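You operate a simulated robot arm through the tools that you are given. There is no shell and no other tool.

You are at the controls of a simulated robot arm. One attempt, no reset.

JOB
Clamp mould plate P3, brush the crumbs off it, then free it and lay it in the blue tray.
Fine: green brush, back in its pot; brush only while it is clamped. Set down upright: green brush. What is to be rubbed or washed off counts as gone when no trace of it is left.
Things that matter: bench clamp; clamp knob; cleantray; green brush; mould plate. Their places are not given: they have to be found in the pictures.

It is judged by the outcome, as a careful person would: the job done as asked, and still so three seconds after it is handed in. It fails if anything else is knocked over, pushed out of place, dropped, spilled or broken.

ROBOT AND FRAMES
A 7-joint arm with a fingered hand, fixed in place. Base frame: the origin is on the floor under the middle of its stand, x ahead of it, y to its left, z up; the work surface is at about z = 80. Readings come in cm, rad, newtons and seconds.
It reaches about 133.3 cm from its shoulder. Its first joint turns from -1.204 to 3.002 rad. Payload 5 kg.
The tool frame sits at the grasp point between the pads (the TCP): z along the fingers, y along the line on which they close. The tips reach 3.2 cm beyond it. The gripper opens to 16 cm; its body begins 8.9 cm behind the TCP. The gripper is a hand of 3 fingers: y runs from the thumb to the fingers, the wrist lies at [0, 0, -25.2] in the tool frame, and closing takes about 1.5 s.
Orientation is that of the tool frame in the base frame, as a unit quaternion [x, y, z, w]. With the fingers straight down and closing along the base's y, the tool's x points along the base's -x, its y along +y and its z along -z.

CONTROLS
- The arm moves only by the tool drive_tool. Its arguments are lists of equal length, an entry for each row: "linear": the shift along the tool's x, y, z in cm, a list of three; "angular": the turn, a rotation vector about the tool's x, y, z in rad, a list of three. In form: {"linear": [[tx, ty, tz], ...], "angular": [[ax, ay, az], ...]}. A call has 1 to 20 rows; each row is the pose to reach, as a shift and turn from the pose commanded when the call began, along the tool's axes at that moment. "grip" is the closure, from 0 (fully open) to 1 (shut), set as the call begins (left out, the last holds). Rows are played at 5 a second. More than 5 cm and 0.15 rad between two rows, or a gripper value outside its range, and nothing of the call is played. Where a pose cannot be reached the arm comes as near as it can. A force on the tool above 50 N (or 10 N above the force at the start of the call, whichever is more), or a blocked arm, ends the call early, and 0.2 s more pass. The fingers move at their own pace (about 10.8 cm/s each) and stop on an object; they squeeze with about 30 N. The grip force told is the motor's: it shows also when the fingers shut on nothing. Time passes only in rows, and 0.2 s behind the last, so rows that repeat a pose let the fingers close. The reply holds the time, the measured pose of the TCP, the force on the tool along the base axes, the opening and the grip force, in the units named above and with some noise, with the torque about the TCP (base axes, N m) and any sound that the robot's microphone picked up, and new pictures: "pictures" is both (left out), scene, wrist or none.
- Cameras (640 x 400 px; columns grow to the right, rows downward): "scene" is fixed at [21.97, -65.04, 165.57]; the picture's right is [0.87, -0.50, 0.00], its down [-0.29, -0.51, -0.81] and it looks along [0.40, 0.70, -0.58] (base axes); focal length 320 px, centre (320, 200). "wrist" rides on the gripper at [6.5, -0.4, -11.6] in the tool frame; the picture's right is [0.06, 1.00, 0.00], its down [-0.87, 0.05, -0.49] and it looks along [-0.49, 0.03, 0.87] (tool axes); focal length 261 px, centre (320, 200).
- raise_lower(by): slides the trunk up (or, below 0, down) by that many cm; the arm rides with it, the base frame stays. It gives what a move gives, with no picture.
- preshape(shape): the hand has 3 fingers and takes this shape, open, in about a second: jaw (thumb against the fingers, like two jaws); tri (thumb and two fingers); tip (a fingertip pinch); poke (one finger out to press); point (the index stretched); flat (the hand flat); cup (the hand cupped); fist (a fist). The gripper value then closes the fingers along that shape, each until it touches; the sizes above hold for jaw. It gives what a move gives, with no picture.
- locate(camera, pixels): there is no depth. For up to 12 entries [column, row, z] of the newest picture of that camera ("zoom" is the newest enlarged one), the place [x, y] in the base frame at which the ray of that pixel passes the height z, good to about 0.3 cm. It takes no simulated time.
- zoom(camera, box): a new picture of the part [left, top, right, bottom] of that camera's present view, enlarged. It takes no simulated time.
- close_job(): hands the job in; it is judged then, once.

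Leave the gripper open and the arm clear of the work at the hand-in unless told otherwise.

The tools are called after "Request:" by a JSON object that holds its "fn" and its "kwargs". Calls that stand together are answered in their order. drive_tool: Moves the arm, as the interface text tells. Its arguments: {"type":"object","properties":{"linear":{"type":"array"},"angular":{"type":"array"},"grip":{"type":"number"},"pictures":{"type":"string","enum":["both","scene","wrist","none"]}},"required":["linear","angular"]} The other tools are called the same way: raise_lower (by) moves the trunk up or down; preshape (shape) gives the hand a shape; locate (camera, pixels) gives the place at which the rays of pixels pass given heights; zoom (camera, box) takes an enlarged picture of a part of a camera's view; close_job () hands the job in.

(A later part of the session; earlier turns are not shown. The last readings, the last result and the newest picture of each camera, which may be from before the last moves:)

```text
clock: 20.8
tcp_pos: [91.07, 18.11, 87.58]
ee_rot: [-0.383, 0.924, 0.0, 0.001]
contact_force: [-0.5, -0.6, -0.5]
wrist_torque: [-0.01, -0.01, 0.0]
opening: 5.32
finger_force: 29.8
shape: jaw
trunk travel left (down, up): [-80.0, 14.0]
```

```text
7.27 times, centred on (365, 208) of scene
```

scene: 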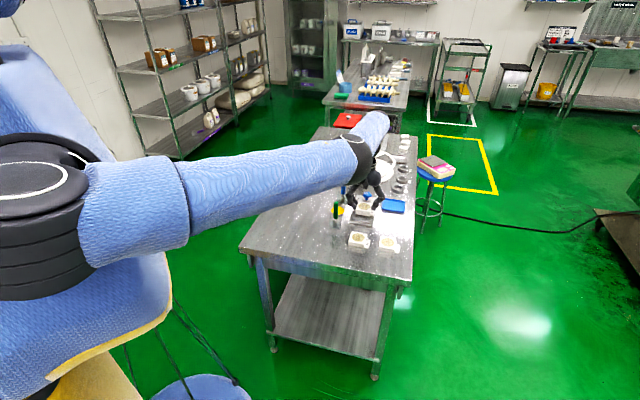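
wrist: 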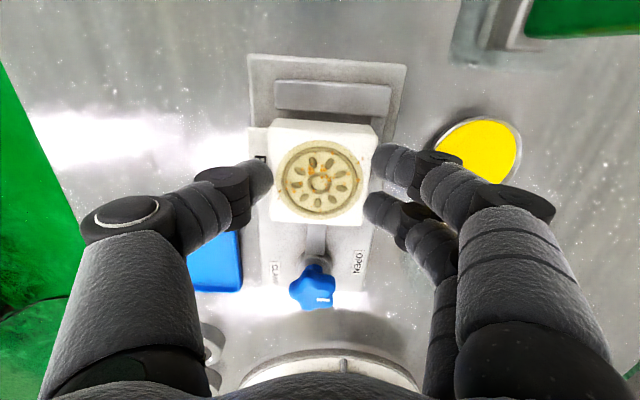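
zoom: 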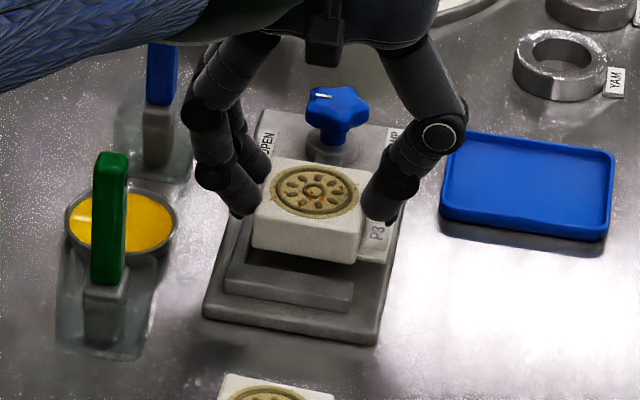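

The plate hangs over the pocket. I'll zoom in on the gap between the plate's near lower edge and the fixed-jaw edge to confirm clearance before lowering.

Request:
{"fn": "zoom", "kwargs": {"camera": "wrist", "box": [240, 70, 420, 180]}}

```text
3.56 times, centred on (330, 125) of wrist
```

zoom: 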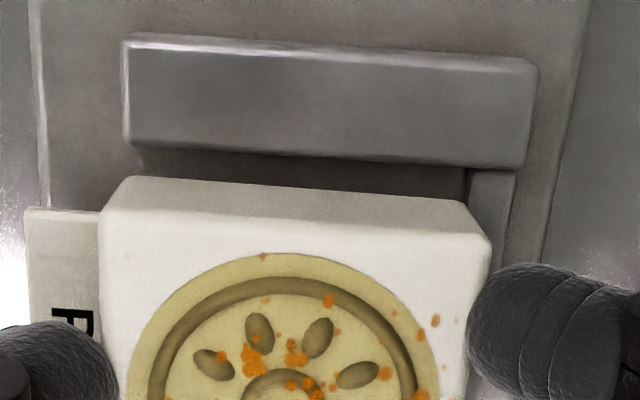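

Request:
{"fn": "locate", "kwargs": {"camera": "zoom", "pixels": [[160, 147, 82.3], [500, 167, 82.3], [132, 178, 82.9], [455, 200, 82.9], [470, 172, 82.3], [466, 205, 82.9], [105, 213, 85.3], [488, 238, 85.3], [27, 207, 83.4], [515, 172, 82.3]]}}

```text
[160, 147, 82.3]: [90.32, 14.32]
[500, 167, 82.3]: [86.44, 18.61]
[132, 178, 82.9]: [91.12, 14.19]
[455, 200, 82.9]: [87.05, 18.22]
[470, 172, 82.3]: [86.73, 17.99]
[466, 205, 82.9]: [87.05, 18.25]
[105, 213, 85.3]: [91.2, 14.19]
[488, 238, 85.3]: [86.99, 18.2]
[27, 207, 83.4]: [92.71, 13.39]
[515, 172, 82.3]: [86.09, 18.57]
```

Clearances: about 0.35 cm to the fixed jaw, 0.6 cm to the moving jaw and 0.3 cm to the rail. I'll lower gently while watching the force.

Request:
{"fn": "drive_tool", "kwargs": {"linear": [[0, 0, 0.4], [0, 0, 0.8], [0, 0, 1.2], [0, 0, 1.5], [0, 0, 1.6], [0, 0, 1.6]], "angular": [[0, 0, 0], [0, 0, 0], [0, 0, 0], [0, 0, 0], [0, 0, 0], [0, 0, 0]], "pictures": "wrist"}}

```text
clock: 22.2
tcp_pos: [91.0, 18.21, 86.15]
ee_rot: [-0.383, 0.924, -0.001, 0.0]
contact_force: [0.4, 0.1, -0.9]
wrist_torque: [0.02, 0.01, -0.02]
opening: 5.33
finger_force: 30.4
shape: jaw
trunk travel left (down, up): [-80.0, 14.0]
```

wrist: 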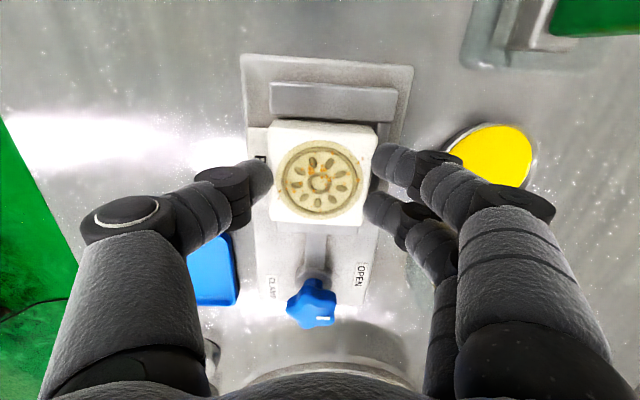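

There's no contact yet at z=86.15. I'll continue in 1 mm steps.

Request:
{"fn": "drive_tool", "kwargs": {"linear": [[0, 0, 0.1], [0, 0, 0.2], [0, 0, 0.3], [0, 0, 0.3]], "angular": [[0, 0, 0], [0, 0, 0], [0, 0, 0], [0, 0, 0]], "pictures": "none"}}

```text
clock: 23.2
tcp_pos: [91.1, 18.17, 85.73]
ee_rot: [-0.382, 0.924, 0.0, 0.0]
contact_force: [1.5, 0.0, 3.5]
wrist_torque: [-0.03, -0.07, -0.02]
opening: 5.33
finger_force: 30.2
shape: jaw
trunk travel left (down, up): [-80.0, 14.0]
```

Light contact (3.5 N) at exactly the expected height, so the plate rests on the clamp base. I'll open the fingers a little, to about 7.5 cm, to release it.

Request:
{"fn": "drive_tool", "kwargs": {"linear": [[0, 0, 0], [0, 0, 0], [0, 0, 0], [0, 0, 0]], "angular": [[0, 0, 0], [0, 0, 0], [0, 0, 0], [0, 0, 0]], "grip": 0.53, "pictures": "wrist"}}

Request:
{"fn": "zoom", "kwargs": {"camera": "wrist", "box": [220, 50, 440, 240]}}

```text
clock: 24.2
tcp_pos: [91.07, 18.16, 85.8]
ee_rot: [-0.382, 0.924, 0.001, -0.001]
contact_force: [-0.6, 0.2, 0.1]
wrist_torque: [0.01, 0.0, 0.0]
opening: 7.45
finger_force: 0.1
shape: jaw
trunk travel left (down, up): [-80.0, 14.0]
```

wrist: 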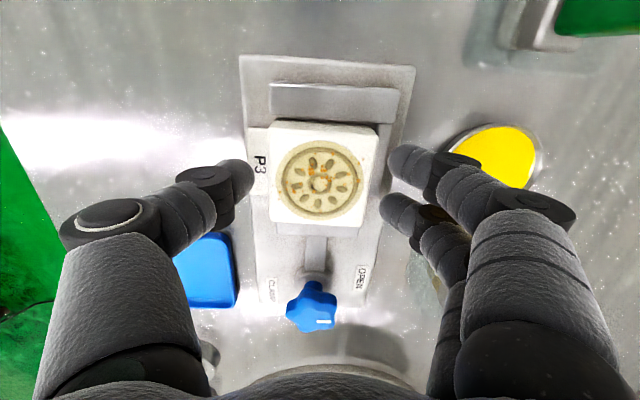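

```text
2.11 times, centred on (330, 145) of wrist
```

zoom: 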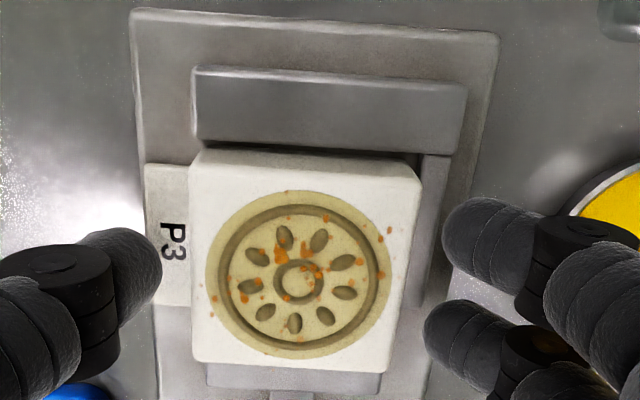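

The plate rests flat in the pocket. I'll raise straight up, then look at the clamp and knob.

Request:
{"fn": "drive_tool", "kwargs": {"linear": [[0, 0, -1], [0, 0, -4], [0, 0, -8], [0, 0, -12], [0, 0, -12]], "angular": [[0, 0, 0], [0, 0, 0], [0, 0, 0], [0, 0, 0], [0, 0, 0]]}}

Request:
{"fn": "zoom", "kwargs": {"camera": "wrist", "box": [250, 70, 390, 260]}}

Request:
{"fn": "zoom", "kwargs": {"camera": "scene", "box": [335, 180, 395, 235]}}

```text
clock: 25.4
tcp_pos: [91.18, 18.16, 97.8]
ee_rot: [-0.382, 0.924, 0.0, 0.0]
contact_force: [-0.8, 0.2, 0.8]
wrist_torque: [-0.01, 0.02, 0.0]
opening: 7.47
finger_force: 0.0
shape: jaw
trunk travel left (down, up): [-80.0, 14.0]
```

scene: 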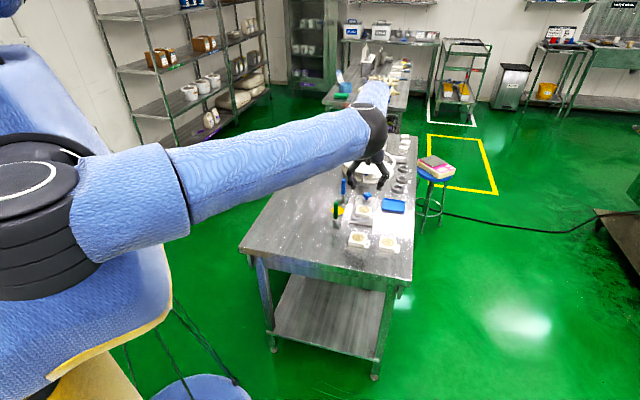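
wrist: 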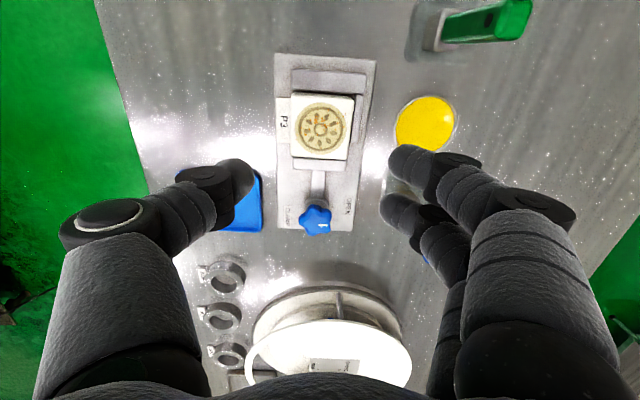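

```text
2.11 times, centred on (320, 165) of wrist
```

zoom: 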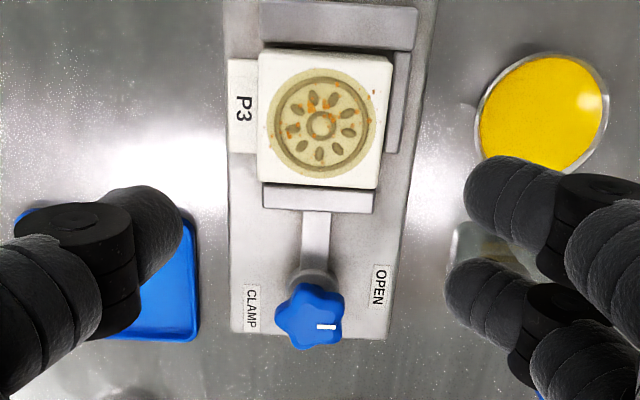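

```text
7.27 times, centred on (365, 208) of scene
```

zoom: 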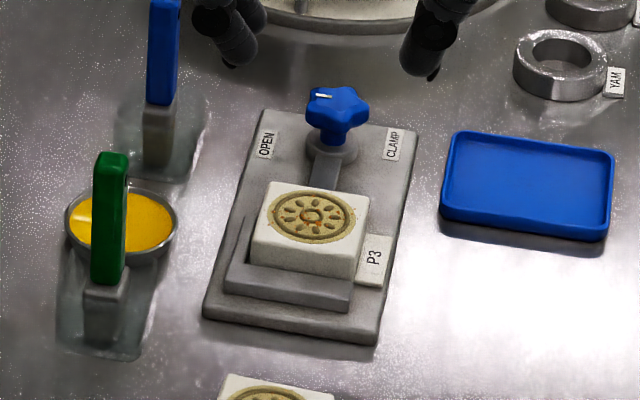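

The plate is seated with its tag towards the CLAMP side. I'll triangulate the knob for gripping.

Request:
{"fn": "locate", "kwargs": {"camera": "wrist", "pixels": [[315.2, 220.1, 84], [315.2, 220.1, 85], [315.2, 220.1, 86], [316.5, 205, 81.8], [348.5, 219, 81], [287.5, 227, 81]]}}

Request:
{"fn": "locate", "kwargs": {"camera": "scene", "pixels": [[367.3, 194.5, 84], [367.3, 194.5, 85], [367.3, 194.5, 86], [366.5, 201.5, 81.8]]}}

Request:
{"fn": "zoom", "kwargs": {"camera": "wrist", "box": [270, 185, 370, 245]}}

Request:
{"fn": "zoom", "kwargs": {"camera": "scene", "box": [354, 188, 384, 210]}}

```text
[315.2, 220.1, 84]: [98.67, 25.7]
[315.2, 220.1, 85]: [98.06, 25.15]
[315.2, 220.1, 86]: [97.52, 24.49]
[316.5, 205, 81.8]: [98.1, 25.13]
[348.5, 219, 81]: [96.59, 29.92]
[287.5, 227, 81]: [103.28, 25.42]
```

```text
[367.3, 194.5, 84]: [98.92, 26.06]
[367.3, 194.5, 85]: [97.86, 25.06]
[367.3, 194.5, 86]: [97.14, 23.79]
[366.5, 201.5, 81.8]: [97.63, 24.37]
```

```text
6.40 times, centred on (320, 215) of wrist
```

zoom: 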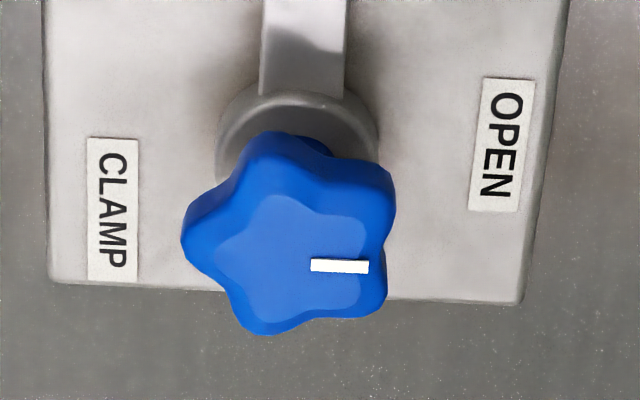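

```text
16.00 times, centred on (369, 199) of scene
```

zoom: 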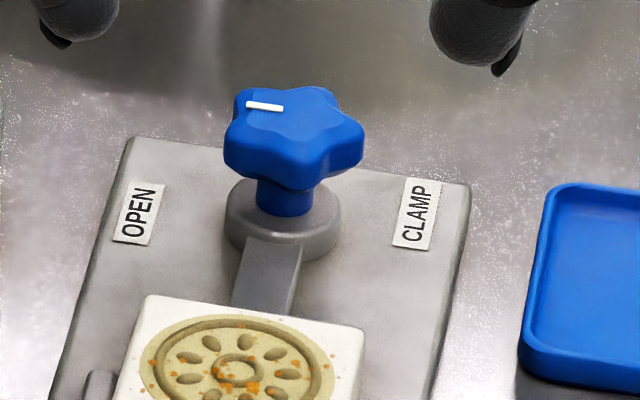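

The knob axis is near (98.0, 25.1) with its top at z≈85.2 and a diameter of about 3.8 cm. The white mark points to OPEN. The blue brush stands about 11 cm away on the OPEN side and the knuckles bow out about 10 cm, so I must keep the fingers from pointing that way. I'll hover over the knob and turn the hand 35° clockwise, staying above everything.

Request:
{"fn": "drive_tool", "kwargs": {"linear": [[-2.5, 0, 0], [-5, 0, 0], [-7.5, 0, 0], [-9.73, 0.08, 0], [-9.73, 0.08, 0], [-9.73, 0.08, 0]], "angular": [[0, 0, 0.12], [0, 0, 0.24], [0, 0, 0.36], [0, 0, 0.48], [0, 0, 0.61], [0, 0, 0.61]]}}

Request:
{"fn": "zoom", "kwargs": {"camera": "wrist", "box": [240, 60, 420, 240]}}

```text
clock: 26.8
tcp_pos: [96.38, 23.7, 98.02]
ee_rot: [-0.088, 0.996, 0.001, 0.002]
contact_force: [0.3, -0.8, -0.1]
wrist_torque: [0.03, 0.03, -0.02]
opening: 7.52
finger_force: 0.0
shape: jaw
out of reach, approached as far as the arm can: row 4, 5, 6
trunk travel left (down, up): [-80.0, 14.0]
```

scene: 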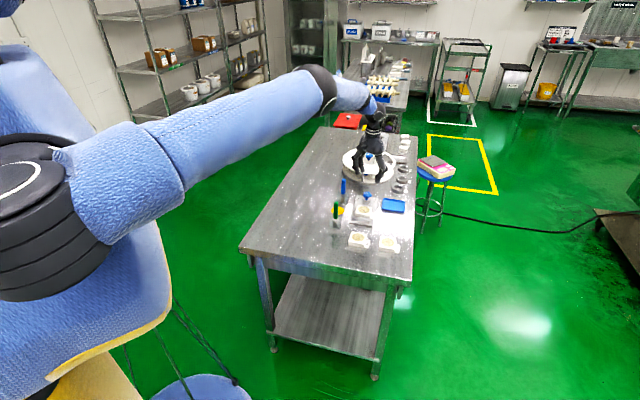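
wrist: 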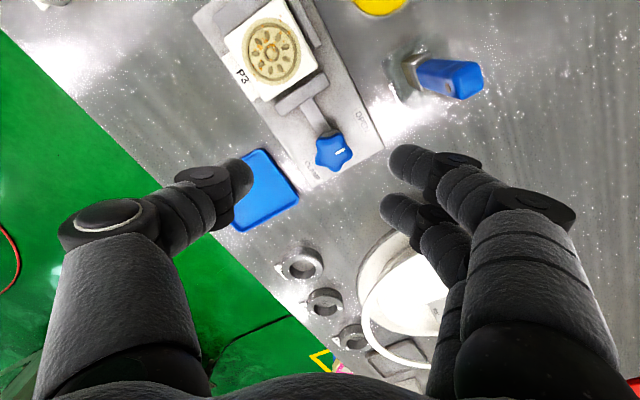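

```text
2.22 times, centred on (330, 150) of wrist
```

zoom: 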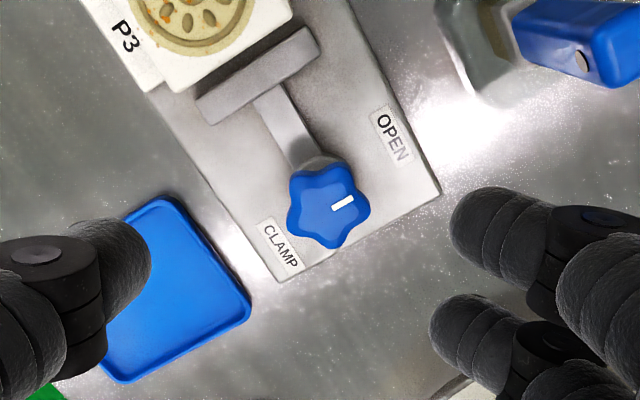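

The arm is at its reach limit here, because the trunk is too high. I'll raise the hand 26 cm in place, then lower the trunk by 26 cm, so the hand comes back to the same height with the shoulder closer to the work.

Request:
{"fn": "drive_tool", "kwargs": {"linear": [[0, 0, -4], [0, 0, -8], [0, 0, -12], [0, 0, -16], [0, 0, -20], [0, 0, -24], [0, 0, -26], [0, 0, -26]], "angular": [[0, 0, 0], [0, 0, 0], [0, 0, 0], [0, 0, 0], [0, 0, 0], [0, 0, 0], [0, 0, 0], [0, 0, 0]], "pictures": "scene"}}

```text
clock: 28.6
tcp_pos: [96.17, 23.64, 124.0]
ee_rot: [-0.089, 0.996, 0.003, 0.003]
contact_force: [0.3, -0.4, 0.3]
wrist_torque: [0.0, 0.03, 0.01]
opening: 7.53
finger_force: 0.1
shape: jaw
out of reach, approached as far as the arm can: row 7, 8
trunk travel left (down, up): [-80.0, 14.0]
```

scene: 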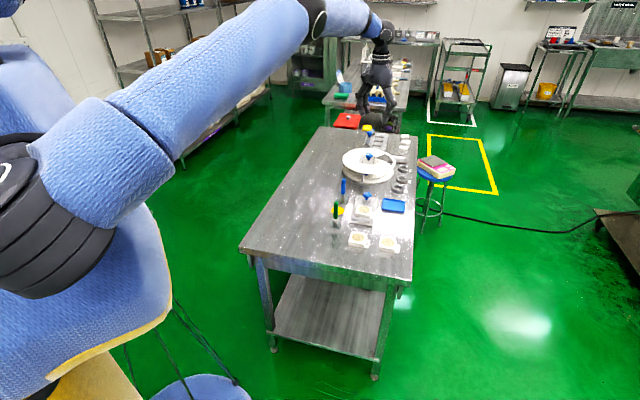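

At both z=98 and z=124 the reach limit is the same, so the shoulder is near z≈135. Lowering the trunk about 26 cm will put the shoulder level with the wrist during knob work, which maximises reach. The hand is clear at z=124, so I'll lower by 26 to bring the tips to about z=95.

Request:
{"fn": "raise_lower", "kwargs": {"by": -26}}

```text
clock: 31.3
tcp_pos: [96.16, 23.59, 97.97]
ee_rot: [-0.088, 0.996, 0.002, 0.002]
contact_force: [0.7, 0.3, 0.6]
wrist_torque: [0.0, 0.0, -0.02]
opening: 7.51
finger_force: 0.0
shape: jaw
trunk travel left (down, up): [-54.0, 40.0]
```

Now I'll hold the same target and see how close the arm gets.

Request:
{"fn": "drive_tool", "kwargs": {"linear": [[0, 0, 0], [0, 0, 0]], "angular": [[0, 0, 0], [0, 0, 0]]}}

```text
clock: 31.9
tcp_pos: [96.07, 23.57, 97.96]
ee_rot: [-0.088, 0.996, 0.002, 0.002]
contact_force: [0.5, 0.0, -0.3]
wrist_torque: [-0.02, 0.0, 0.01]
opening: 7.54
finger_force: 0.0
shape: jaw
trunk travel left (down, up): [-54.0, 40.0]
```

scene: 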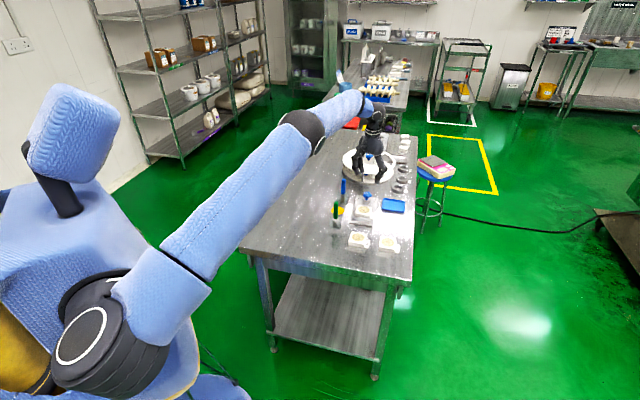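
wrist: 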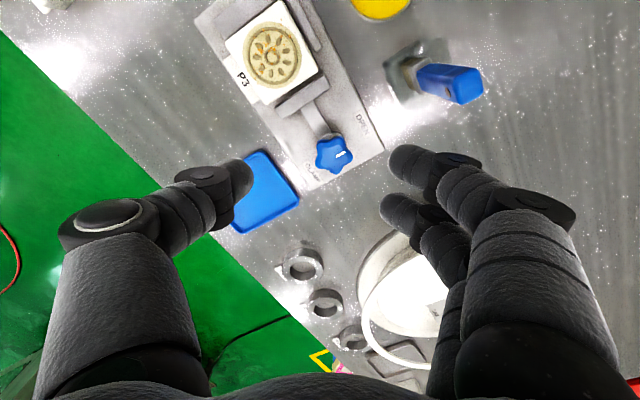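

The arm is fully stretched. It is a right arm with its shoulder near (0, −22). A slight outward tilt of the hand brings the wrist closer, so I'll tilt 8° along the reach direction at the hover and check that the knob position becomes reachable.

Request:
{"fn": "drive_tool", "kwargs": {"linear": [[0, 0, 0], [0, 0, 0], [0, 0, 0]], "angular": [[-0.019, -0.068, 0], [-0.0376, -0.135, 0], [-0.0376, -0.135, 0]]}}

Request:
{"fn": "zoom", "kwargs": {"camera": "wrist", "box": [250, 60, 410, 220]}}

```text
clock: 32.7
tcp_pos: [96.21, 23.63, 98.07]
ee_rot: [-0.088, 0.993, 0.027, 0.068]
contact_force: [0.4, -0.7, -0.2]
wrist_torque: [0.01, -0.01, 0.01]
opening: 7.53
finger_force: 0.0
shape: jaw
trunk travel left (down, up): [-54.0, 40.0]
```

scene: 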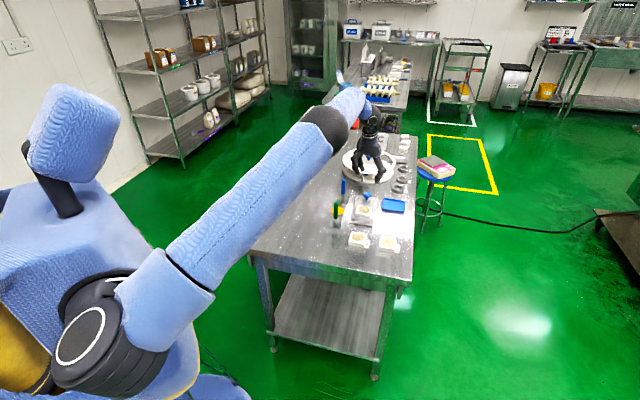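
wrist: 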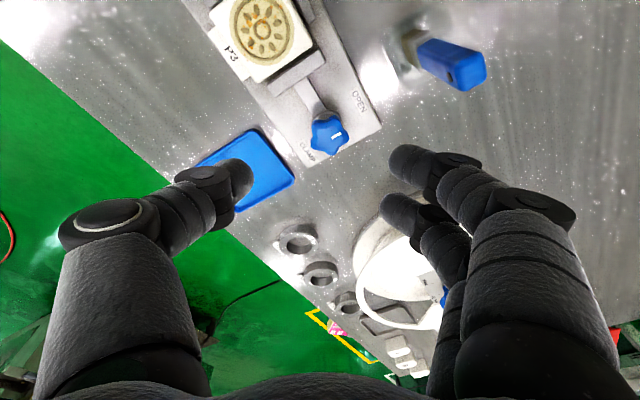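

```text
2.50 times, centred on (330, 140) of wrist
```

zoom: 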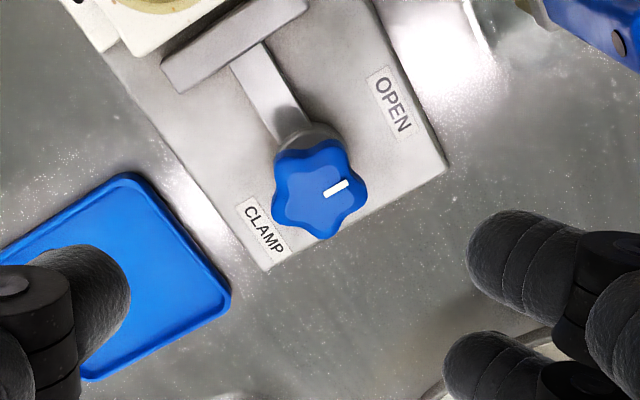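

That pose is reachable with the tilt. I'll locate the knob again from this view.

Request:
{"fn": "locate", "kwargs": {"camera": "zoom", "pixels": [[320, 188, 85.1], [320, 188, 85.5], [305, 135, 82.0], [338, 187, 85.1], [388, 100, 81], [264, 227, 81], [272, 185, 84.6], [367, 185, 84.6]]}}

```text
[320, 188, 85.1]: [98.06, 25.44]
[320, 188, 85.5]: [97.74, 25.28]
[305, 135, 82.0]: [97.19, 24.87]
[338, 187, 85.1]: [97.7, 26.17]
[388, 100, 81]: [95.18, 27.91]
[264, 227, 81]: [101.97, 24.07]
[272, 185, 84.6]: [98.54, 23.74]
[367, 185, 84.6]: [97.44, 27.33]
```

The knob axis is at (98.0, 25.25). The OPEN mark is to the −v side, and CLAMP is about 150° clockwise from it. Before gripping, I'll centre over the knob at hover and rehearse the clockwise spin in free air to learn the wrist's range.

Request:
{"fn": "drive_tool", "kwargs": {"linear": [[-2.02, 1.27, 0.34], [-2.02, 1.27, 0.34], [-2.02, 1.27, 0.34], [-2.02, 1.27, 0.34], [-2.02, 1.27, 0.34], [-2.02, 1.27, 0.34], [-2.02, 1.27, 0.34], [-2.02, 1.27, 0.34], [-2.02, 1.27, 0.34], [-2.02, 1.27, 0.34], [-2.02, 1.27, 0.34], [-2.02, 1.27, 0.34], [-2.02, 1.27, 0.34], [-2.02, 1.27, 0.34], [-2.02, 1.27, 0.34], [-2.02, 1.27, 0.34], [-2.02, 1.27, 0.34], [-2.02, 1.27, 0.34]], "angular": [[0, 0, 0], [0, 0, 0.14], [0, 0, 0.28], [0, 0, 0.42], [0, 0, 0.56], [0, 0, 0.7], [0, 0, 0.84], [0, 0, 0.98], [0, 0, 1.12], [0, 0, 1.26], [0, 0, 1.4], [0, 0, 1.54], [0, 0, 1.68], [0, 0, 1.82], [0, 0, 1.96], [0, 0, 2.1], [0, 0, 2.18], [0, 0, 2.18]]}}

```text
clock: 36.5
tcp_pos: [97.95, 25.16, 97.88]
ee_rot: [0.84, 0.537, 0.072, 0.008]
contact_force: [-0.3, 0.4, -0.5]
wrist_torque: [0.0, 0.0, 0.01]
opening: 7.5
finger_force: 0.1
shape: jaw
trunk travel left (down, up): [-54.0, 40.0]
```

scene: 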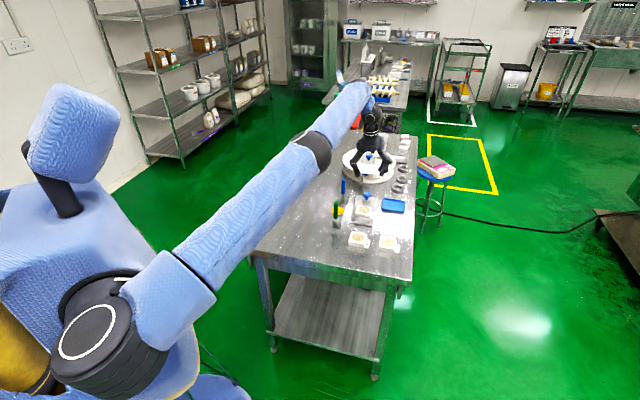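
wrist: 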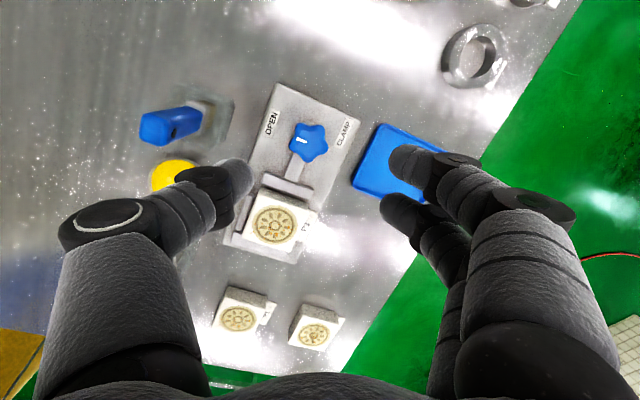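

The full 125° clockwise sweep is reachable. I'll look closely at the star knob's lobes to choose the grip angle.

Request:
{"fn": "zoom", "kwargs": {"camera": "wrist", "box": [270, 105, 350, 175]}}

Request:
{"fn": "zoom", "kwargs": {"camera": "scene", "box": [340, 160, 400, 220]}}

```text
5.71 times, centred on (310, 140) of wrist
```

zoom: 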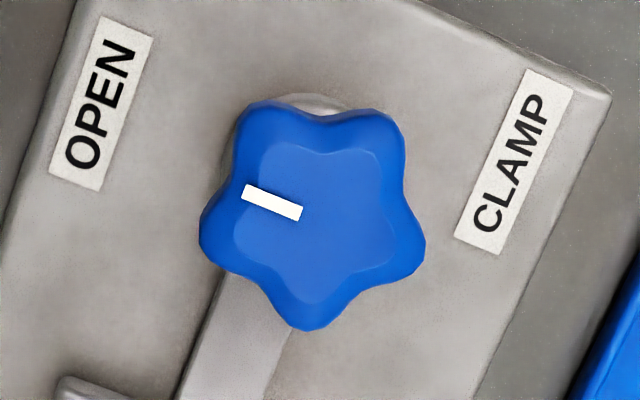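

```text
6.67 times, centred on (370, 190) of scene
```

zoom: 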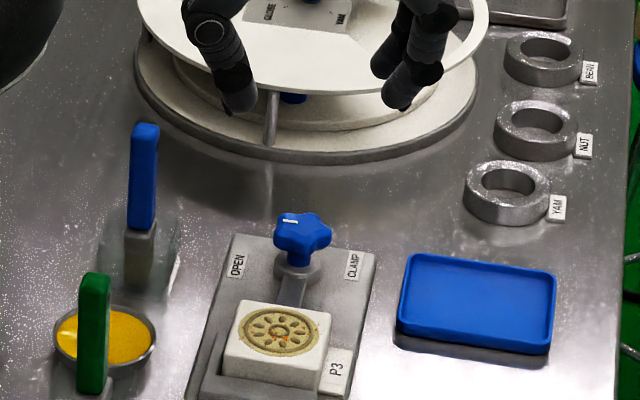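

The mark sits over a valley of the 5-lobed star. With the thumb in the valley at about −82° (tool y ≈ 98–100°), both fingers fall into the two opposite valleys. That was my starting angle before the rehearsal, so I'll spin back.

Request:
{"fn": "drive_tool", "kwargs": {"linear": [[0, 0, 0], [0, 0, 0], [0, 0, 0], [0, 0, 0], [0, 0, 0], [0, 0, 0], [0, 0, 0], [0, 0, 0], [0, 0, 0], [0, 0, 0], [0, 0, 0], [0, 0, 0], [0, 0, 0], [0, 0, 0], [0, 0, 0], [0, 0, 0], [0, 0, 0]], "angular": [[0, 0, -0.14], [0, 0, -0.28], [0, 0, -0.42], [0, 0, -0.56], [0, 0, -0.7], [0, 0, -0.84], [0, 0, -0.98], [0, 0, -1.12], [0, 0, -1.26], [0, 0, -1.4], [0, 0, -1.54], [0, 0, -1.68], [0, 0, -1.82], [0, 0, -1.96], [0, 0, -2.1], [0, 0, -2.18], [0, 0, -2.18]], "grip": 0.62, "pictures": "wrist"}}

Request:
{"fn": "zoom", "kwargs": {"camera": "wrist", "box": [270, 80, 390, 180]}}

```text
clock: 40.1
tcp_pos: [97.92, 25.2, 98.03]
ee_rot: [-0.088, 0.993, 0.027, 0.067]
contact_force: [-0.3, 0.5, 0.1]
wrist_torque: [0.0, 0.03, 0.03]
opening: 6.16
finger_force: 0.1
shape: jaw
trunk travel left (down, up): [-54.0, 40.0]
```

wrist: 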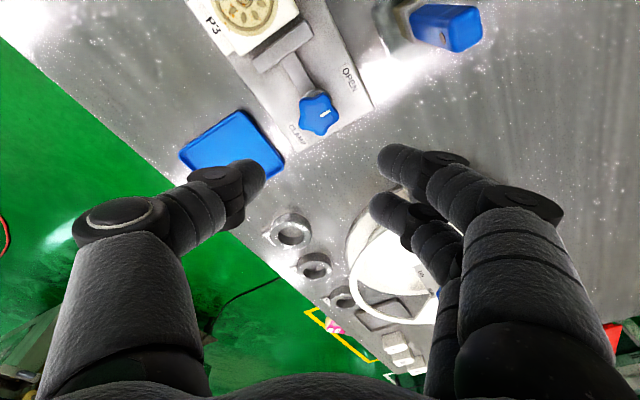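

```text
4.00 times, centred on (330, 130) of wrist
```

zoom: 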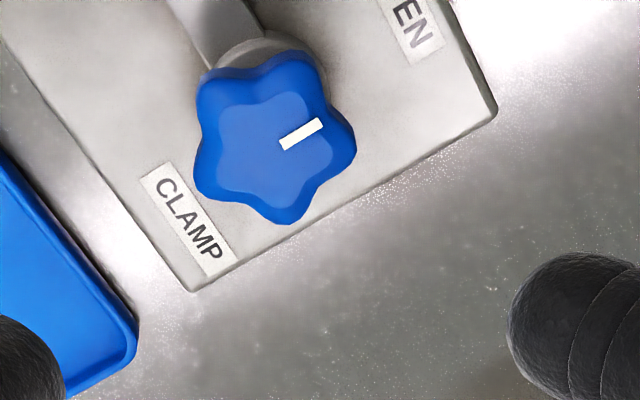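

The valley faces left (thumb) and a lobe faces right between the two fingers, which is ideal. I'll take one more position fix on the knob centre from here.

Request:
{"fn": "locate", "kwargs": {"camera": "zoom", "pixels": [[273, 140, 85.1], [273, 140, 85.4], [265, 143, 85.1]]}}

```text
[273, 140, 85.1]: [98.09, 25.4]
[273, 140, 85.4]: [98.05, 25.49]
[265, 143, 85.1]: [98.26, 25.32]
```

The knob axis is at (98.05, 25.35). I'll descend so the fingertips straddle the knob at mid-height (z≈84.4) without closing yet.

Request:
{"fn": "drive_tool", "kwargs": {"linear": [[0.44, -0.11, 2.75], [0.88, -0.22, 5.5], [1.32, -0.32, 8.25], [1.6, -0.39, 10], [1.755, -0.43, 10.99], [1.755, -0.43, 10.99]], "angular": [[0, 0, 0], [0, 0, 0], [0, 0, 0], [0, 0, 0], [0, 0, 0], [0, 0, 0]]}}

Request:
{"fn": "zoom", "kwargs": {"camera": "wrist", "box": [220, 100, 440, 260]}}

Request:
{"fn": "zoom", "kwargs": {"camera": "scene", "box": [330, 160, 410, 220]}}

```text
clock: 41.5
tcp_pos: [97.8, 25.19, 86.88]
ee_rot: [-0.088, 0.994, 0.027, 0.068]
contact_force: [0.6, -0.4, 0.2]
wrist_torque: [-0.04, 0.02, -0.01]
opening: 6.13
finger_force: 0.2
shape: jaw
trunk travel left (down, up): [-54.0, 40.0]
```

scene: 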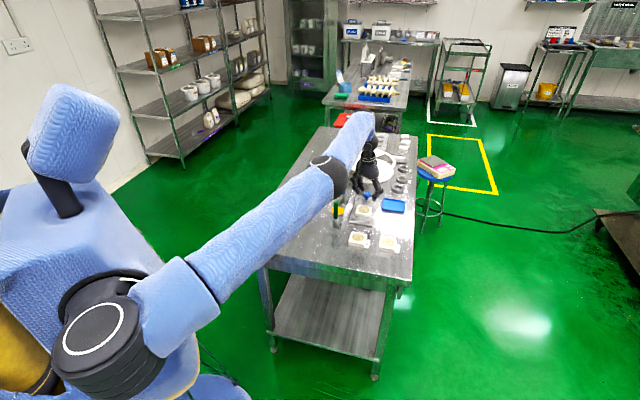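
wrist: 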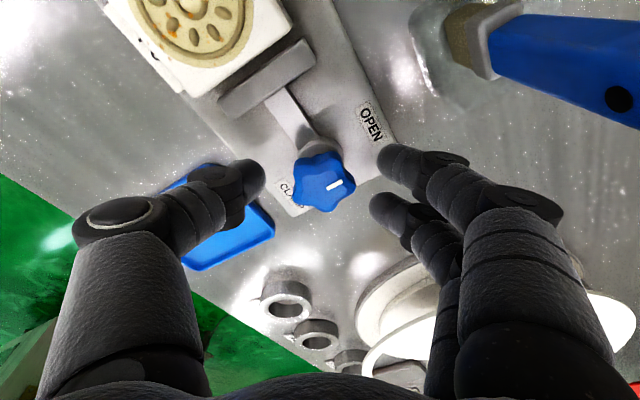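

```text
2.50 times, centred on (330, 180) of wrist
```

zoom: 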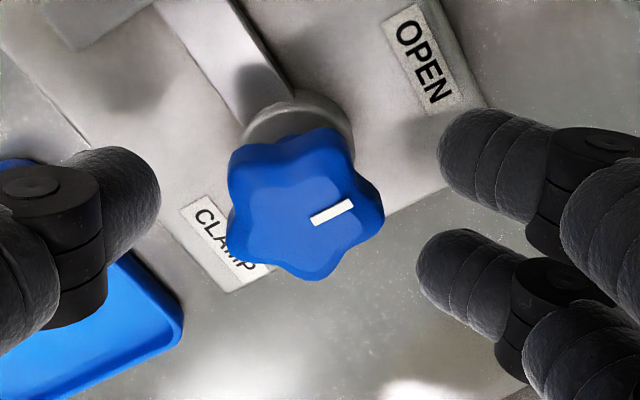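

```text
6.67 times, centred on (370, 190) of scene
```

zoom: 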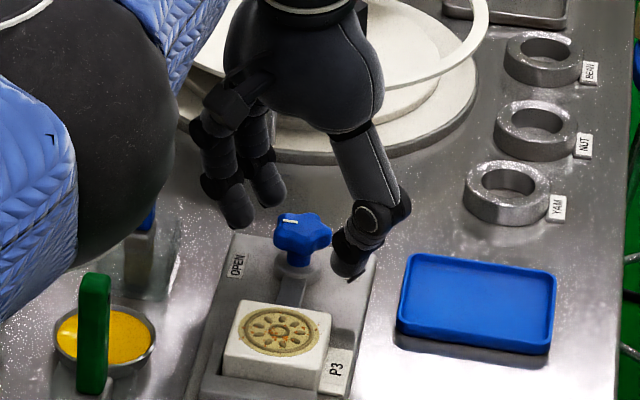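

The knob is centred between the thumb and fingers, with each finger facing a valley. I'll close on it.

Request:
{"fn": "drive_tool", "kwargs": {"linear": [[0, 0, 0], [0, 0, 0], [0, 0, 0], [0, 0, 0], [0, 0, 0], [0, 0, 0]], "angular": [[0, 0, 0], [0, 0, 0], [0, 0, 0], [0, 0, 0], [0, 0, 0], [0, 0, 0]], "grip": 1.0, "pictures": "wrist"}}

Request:
{"fn": "zoom", "kwargs": {"camera": "wrist", "box": [220, 100, 440, 260]}}

```text
clock: 42.9
tcp_pos: [97.77, 25.17, 86.84]
ee_rot: [-0.087, 0.994, 0.027, 0.068]
contact_force: [-0.4, 0.3, -2.7]
wrist_torque: [-0.04, 0.06, -0.01]
opening: 2.56
finger_force: 30.2
shape: jaw
trunk travel left (down, up): [-54.0, 40.0]
```

wrist: 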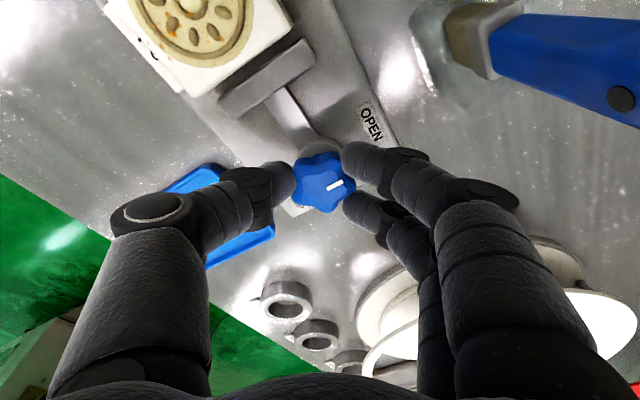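

```text
2.50 times, centred on (330, 180) of wrist
```

zoom: 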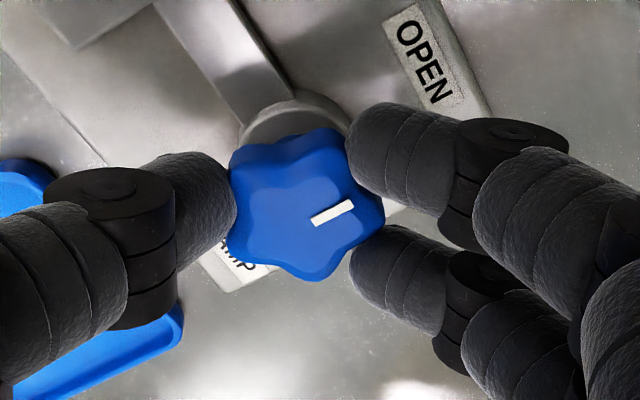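

A firm three-point grip on the knob. I'll try a small clockwise turn (0.3 rad) first and check the torque and the jaw.

Request:
{"fn": "drive_tool", "kwargs": {"linear": [[0, 0, 0], [0, 0, 0], [0, 0, 0], [0, 0, 0]], "angular": [[0, 0, 0.1], [0, 0, 0.2], [0, 0, 0.3], [0, 0, 0.3]], "pictures": "wrist"}}

Request:
{"fn": "zoom", "kwargs": {"camera": "wrist", "box": [190, 60, 440, 260]}}

```text
clock: 43.9
tcp_pos: [97.69, 25.13, 86.91]
ee_rot: [0.062, 0.996, 0.036, 0.062]
contact_force: [-1.9, 0.1, -1.0]
wrist_torque: [-0.2, 0.04, 0.02]
opening: 2.56
finger_force: 29.8
shape: jaw
trunk travel left (down, up): [-54.0, 40.0]
```

wrist: 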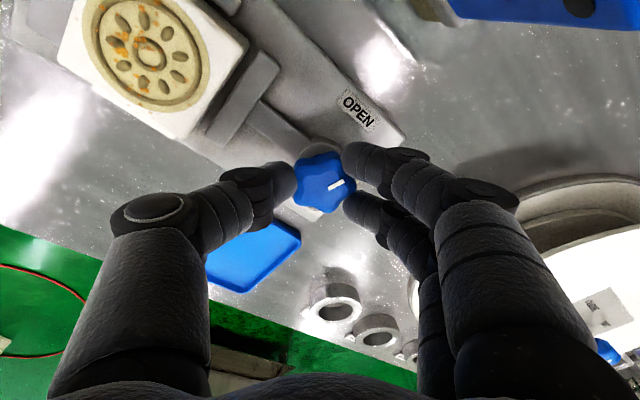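

```text
2.00 times, centred on (315, 160) of wrist
```

zoom: 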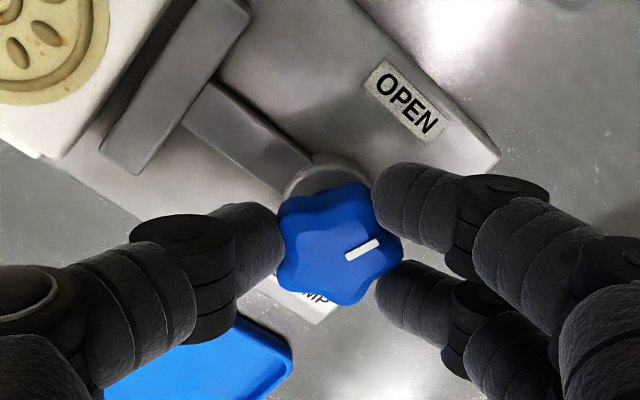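

The knob turns with the hand and the torque is low. I'll continue clockwise by another 0.7 rad.

Request:
{"fn": "drive_tool", "kwargs": {"linear": [[0, 0, 0], [0, 0, 0], [0, 0, 0], [0, 0, 0], [0, 0, 0], [0, 0, 0], [0, 0, 0], [0, 0, 0]], "angular": [[0, 0, 0.1], [0, 0, 0.2], [0, 0, 0.3], [0, 0, 0.4], [0, 0, 0.5], [0, 0, 0.6], [0, 0, 0.7], [0, 0, 0.7]], "pictures": "wrist"}}

Request:
{"fn": "zoom", "kwargs": {"camera": "wrist", "box": [150, 40, 440, 260]}}

```text
clock: 45.7
tcp_pos: [97.74, 25.35, 86.86]
ee_rot: [0.4, 0.914, 0.056, 0.047]
contact_force: [-10.1, 8.6, -2.9]
wrist_torque: [-0.21, 0.36, 0.08]
opening: 2.57
finger_force: 29.9
shape: jaw
trunk travel left (down, up): [-54.0, 40.0]
```

wrist: 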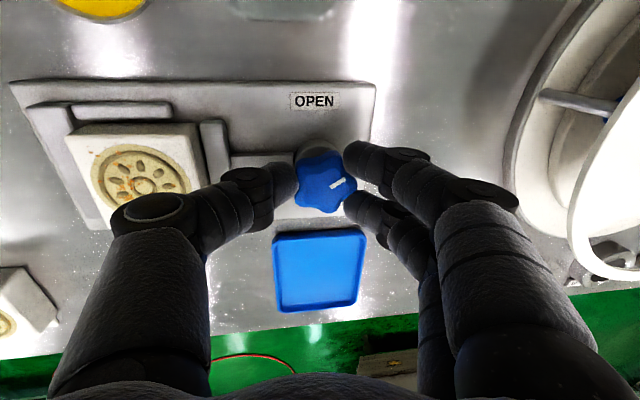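

```text
1.82 times, centred on (295, 150) of wrist
```

zoom: 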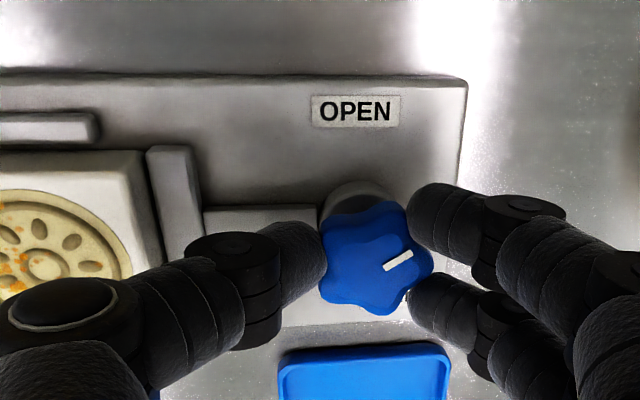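

It's turning, but a sideways force of about 13 N shows the spin axis is 2–3 mm off the knob axis. I'll continue the turn with a small re-centring shift.

Request:
{"fn": "drive_tool", "kwargs": {"linear": [[0.235, -0.12, 0], [0.28, -0.09, 0], [0.31, -0.06, 0], [0.34, -0.04, 0], [0.37, -0.02, 0], [0.37, -0.02, 0]], "angular": [[0, 0, 0.03], [0, 0, 0.14], [0, 0, 0.26], [0, 0, 0.38], [0, 0, 0.5], [0, 0, 0.5]], "pictures": "wrist"}}

Request:
{"fn": "zoom", "kwargs": {"camera": "wrist", "box": [150, 40, 440, 260]}}

```text
clock: 47.1
tcp_pos: [97.6, 25.37, 86.88]
ee_rot: [0.614, 0.786, 0.066, 0.032]
contact_force: [6.7, 9.6, 1.2]
wrist_torque: [-0.11, -0.07, 0.08]
opening: 2.5
finger_force: 30.1
shape: jaw
trunk travel left (down, up): [-54.0, 40.0]
```

wrist: 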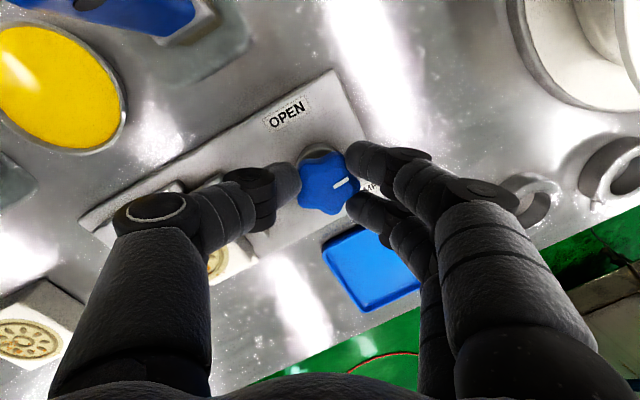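

```text
1.82 times, centred on (295, 150) of wrist
```

zoom: 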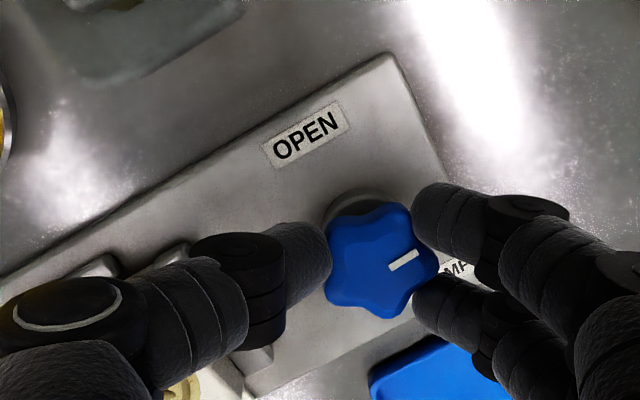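

The knob is turned about 86° so far and the torque is still low. I'll continue with a slight re-centring.

Request:
{"fn": "drive_tool", "kwargs": {"linear": [[0.07, 0.08, 0], [0.1, 0.09, 0], [0.14, 0.1, 0], [0.18, 0.11, 0], [0.2, 0.12, 0], [0.2, 0.12, 0]], "angular": [[0, 0, 0.05], [0, 0, 0.16], [0, 0, 0.28], [0, 0, 0.4], [0, 0, 0.52], [0, 0, 0.52]]}}

Request:
{"fn": "zoom", "kwargs": {"camera": "wrist", "box": [150, 40, 440, 260]}}

Request:
{"fn": "zoom", "kwargs": {"camera": "scene", "box": [330, 170, 400, 230]}}

```text
clock: 48.5
tcp_pos: [97.6, 25.65, 86.83]
ee_rot: [0.796, 0.601, 0.071, 0.014]
contact_force: [13.5, 10.0, 2.3]
wrist_torque: [-0.18, -0.28, 0.06]
opening: 2.52
finger_force: 30.2
shape: jaw
trunk travel left (down, up): [-54.0, 40.0]
```

scene: 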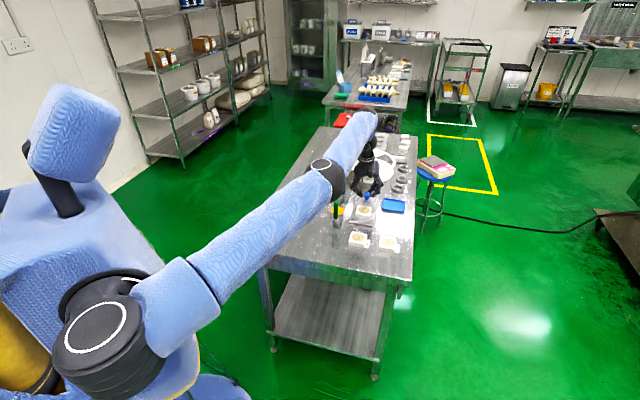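
wrist: 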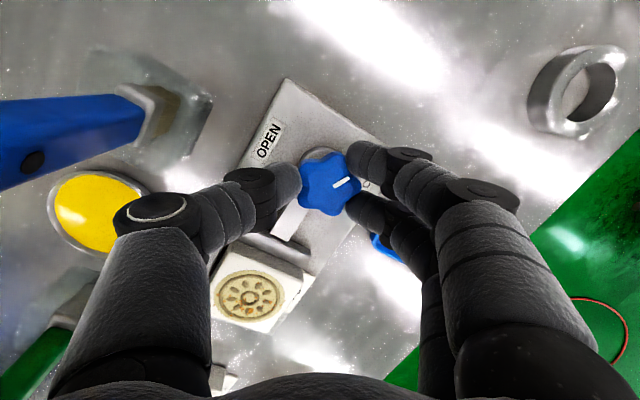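

```text
1.82 times, centred on (295, 150) of wrist
```

zoom: 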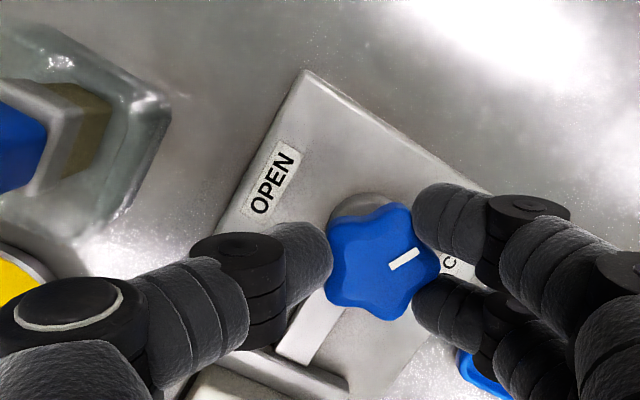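

```text
6.67 times, centred on (365, 200) of scene
```

zoom: 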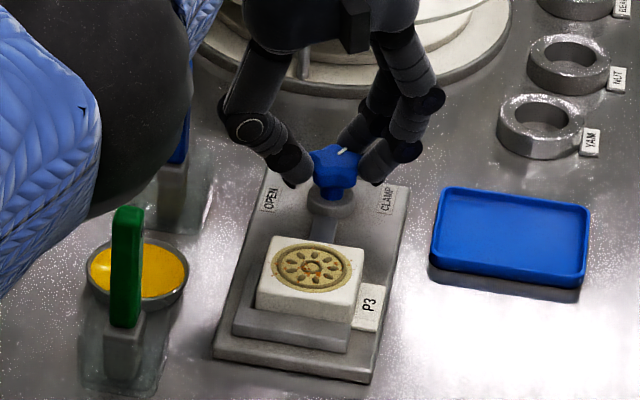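

The pointer has turned about 116° and the hand is nearing the blue brush side. I'll release here, keeping the fingers around the knob, and check that the knob stays put.

Request:
{"fn": "drive_tool", "kwargs": {"linear": [[0, 0, 0], [0, 0, 0], [0, 0, 0], [0, 0, 0]], "angular": [[0, 0, 0], [0, 0, 0], [0, 0, 0], [0, 0, 0]], "grip": 0.62, "pictures": "wrist"}}

Request:
{"fn": "zoom", "kwargs": {"camera": "wrist", "box": [190, 60, 450, 300]}}

```text
clock: 49.5
tcp_pos: [97.46, 25.68, 86.88]
ee_rot: [0.795, 0.602, 0.071, 0.013]
contact_force: [-0.1, 0.4, 0.5]
wrist_torque: [0.0, -0.02, -0.01]
opening: 6.03
finger_force: 0.0
shape: jaw
trunk travel left (down, up): [-54.0, 40.0]
```

wrist: 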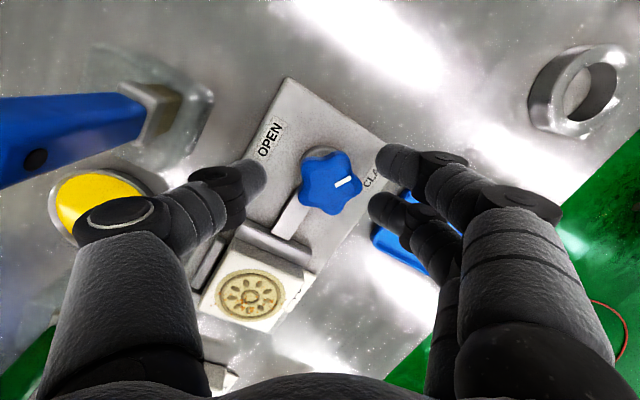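

```text
1.67 times, centred on (320, 180) of wrist
```

zoom: 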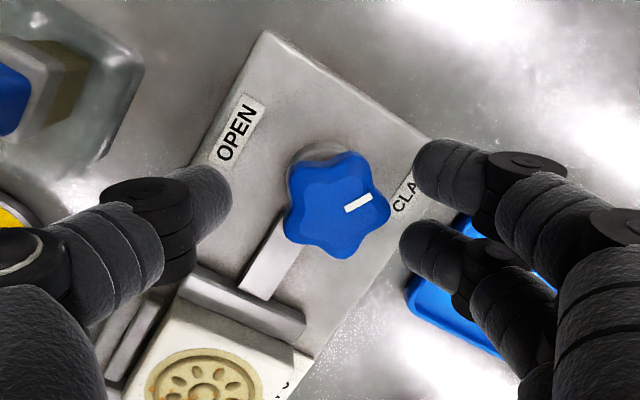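

The knob held its position, and the mark now points nearly at CLAMP. I'll zoom in on the jaw-to-plate gap.

Request:
{"fn": "zoom", "kwargs": {"camera": "wrist", "box": [200, 200, 330, 330]}}

Request:
{"fn": "zoom", "kwargs": {"camera": "wrist", "box": [240, 100, 400, 220]}}

Request:
{"fn": "zoom", "kwargs": {"camera": "scene", "box": [350, 190, 385, 225]}}

```text
3.08 times, centred on (265, 265) of wrist
```

zoom: 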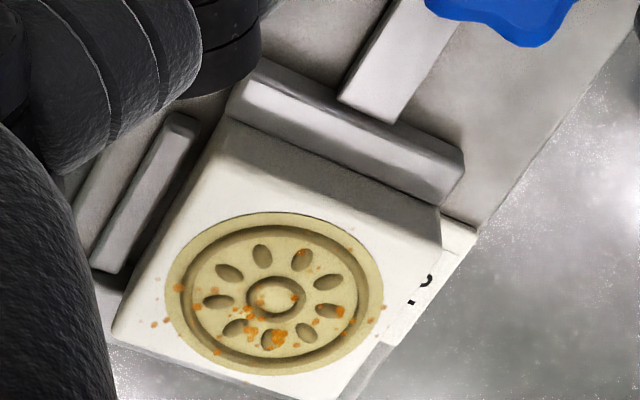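

```text
3.33 times, centred on (320, 160) of wrist
```

zoom: 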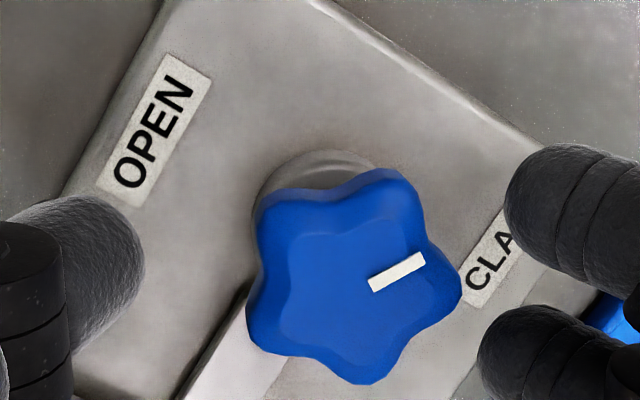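

```text
11.43 times, centred on (368, 208) of scene
```

zoom: 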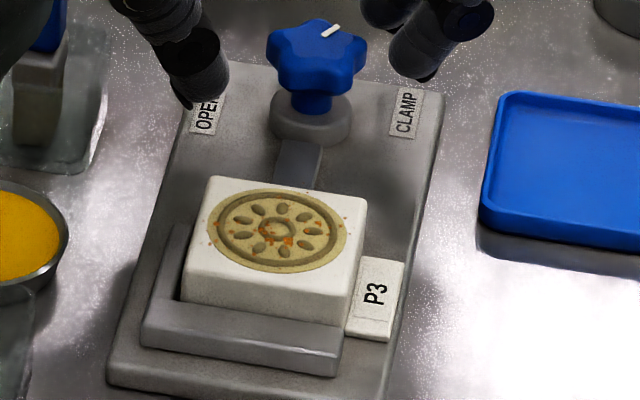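

The jaw is close against the plate, and the mark still has roughly 35° to go to CLAMP. I'll rotate the open hand back about 71° to the next matching valley, re-centre on the axis, and regrip.

Request:
{"fn": "drive_tool", "kwargs": {"linear": [[-0.18, 0.33, 0], [-0.18, 0.33, 0], [-0.18, 0.33, 0], [-0.18, 0.33, 0], [-0.18, 0.33, 0], [-0.18, 0.33, 0], [-0.18, 0.33, 0], [-0.18, 0.33, 0], [-0.18, 0.33, 0], [-0.18, 0.33, 0], [-0.18, 0.33, 0]], "angular": [[0, 0, 0], [0, 0, -0.14], [0, 0, -0.28], [0, 0, -0.42], [0, 0, -0.56], [0, 0, -0.7], [0, 0, -0.84], [0, 0, -0.98], [0, 0, -1.12], [0, 0, -1.24], [0, 0, -1.24]], "pictures": "wrist"}}

Request:
{"fn": "zoom", "kwargs": {"camera": "wrist", "box": [190, 60, 450, 300]}}

```text
clock: 51.9
tcp_pos: [97.78, 25.3, 86.88]
ee_rot: [0.296, 0.952, 0.05, 0.053]
contact_force: [0.7, -0.2, 0.3]
wrist_torque: [-0.02, -0.03, -0.01]
opening: 6.04
finger_force: 0.1
shape: jaw
trunk travel left (down, up): [-54.0, 40.0]
```

wrist: 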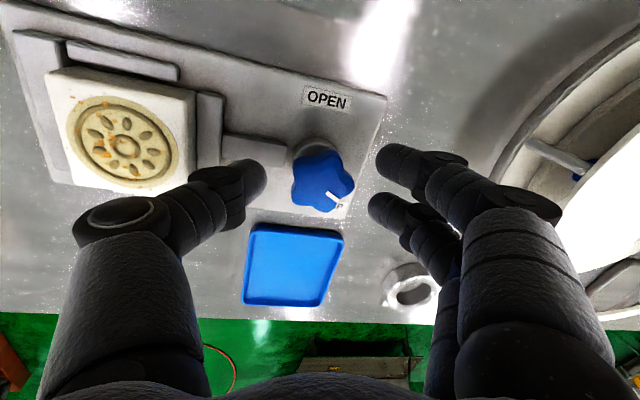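

```text
1.67 times, centred on (320, 180) of wrist
```

zoom: 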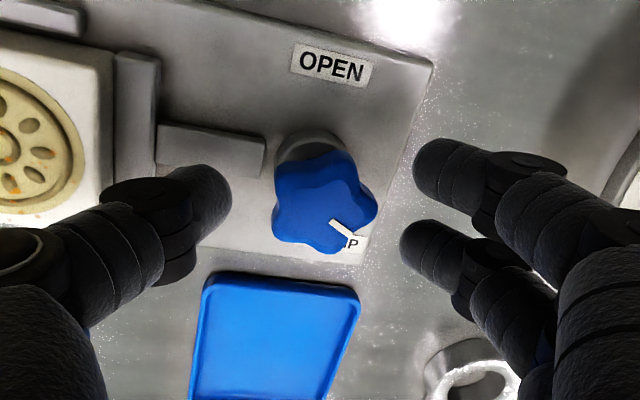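

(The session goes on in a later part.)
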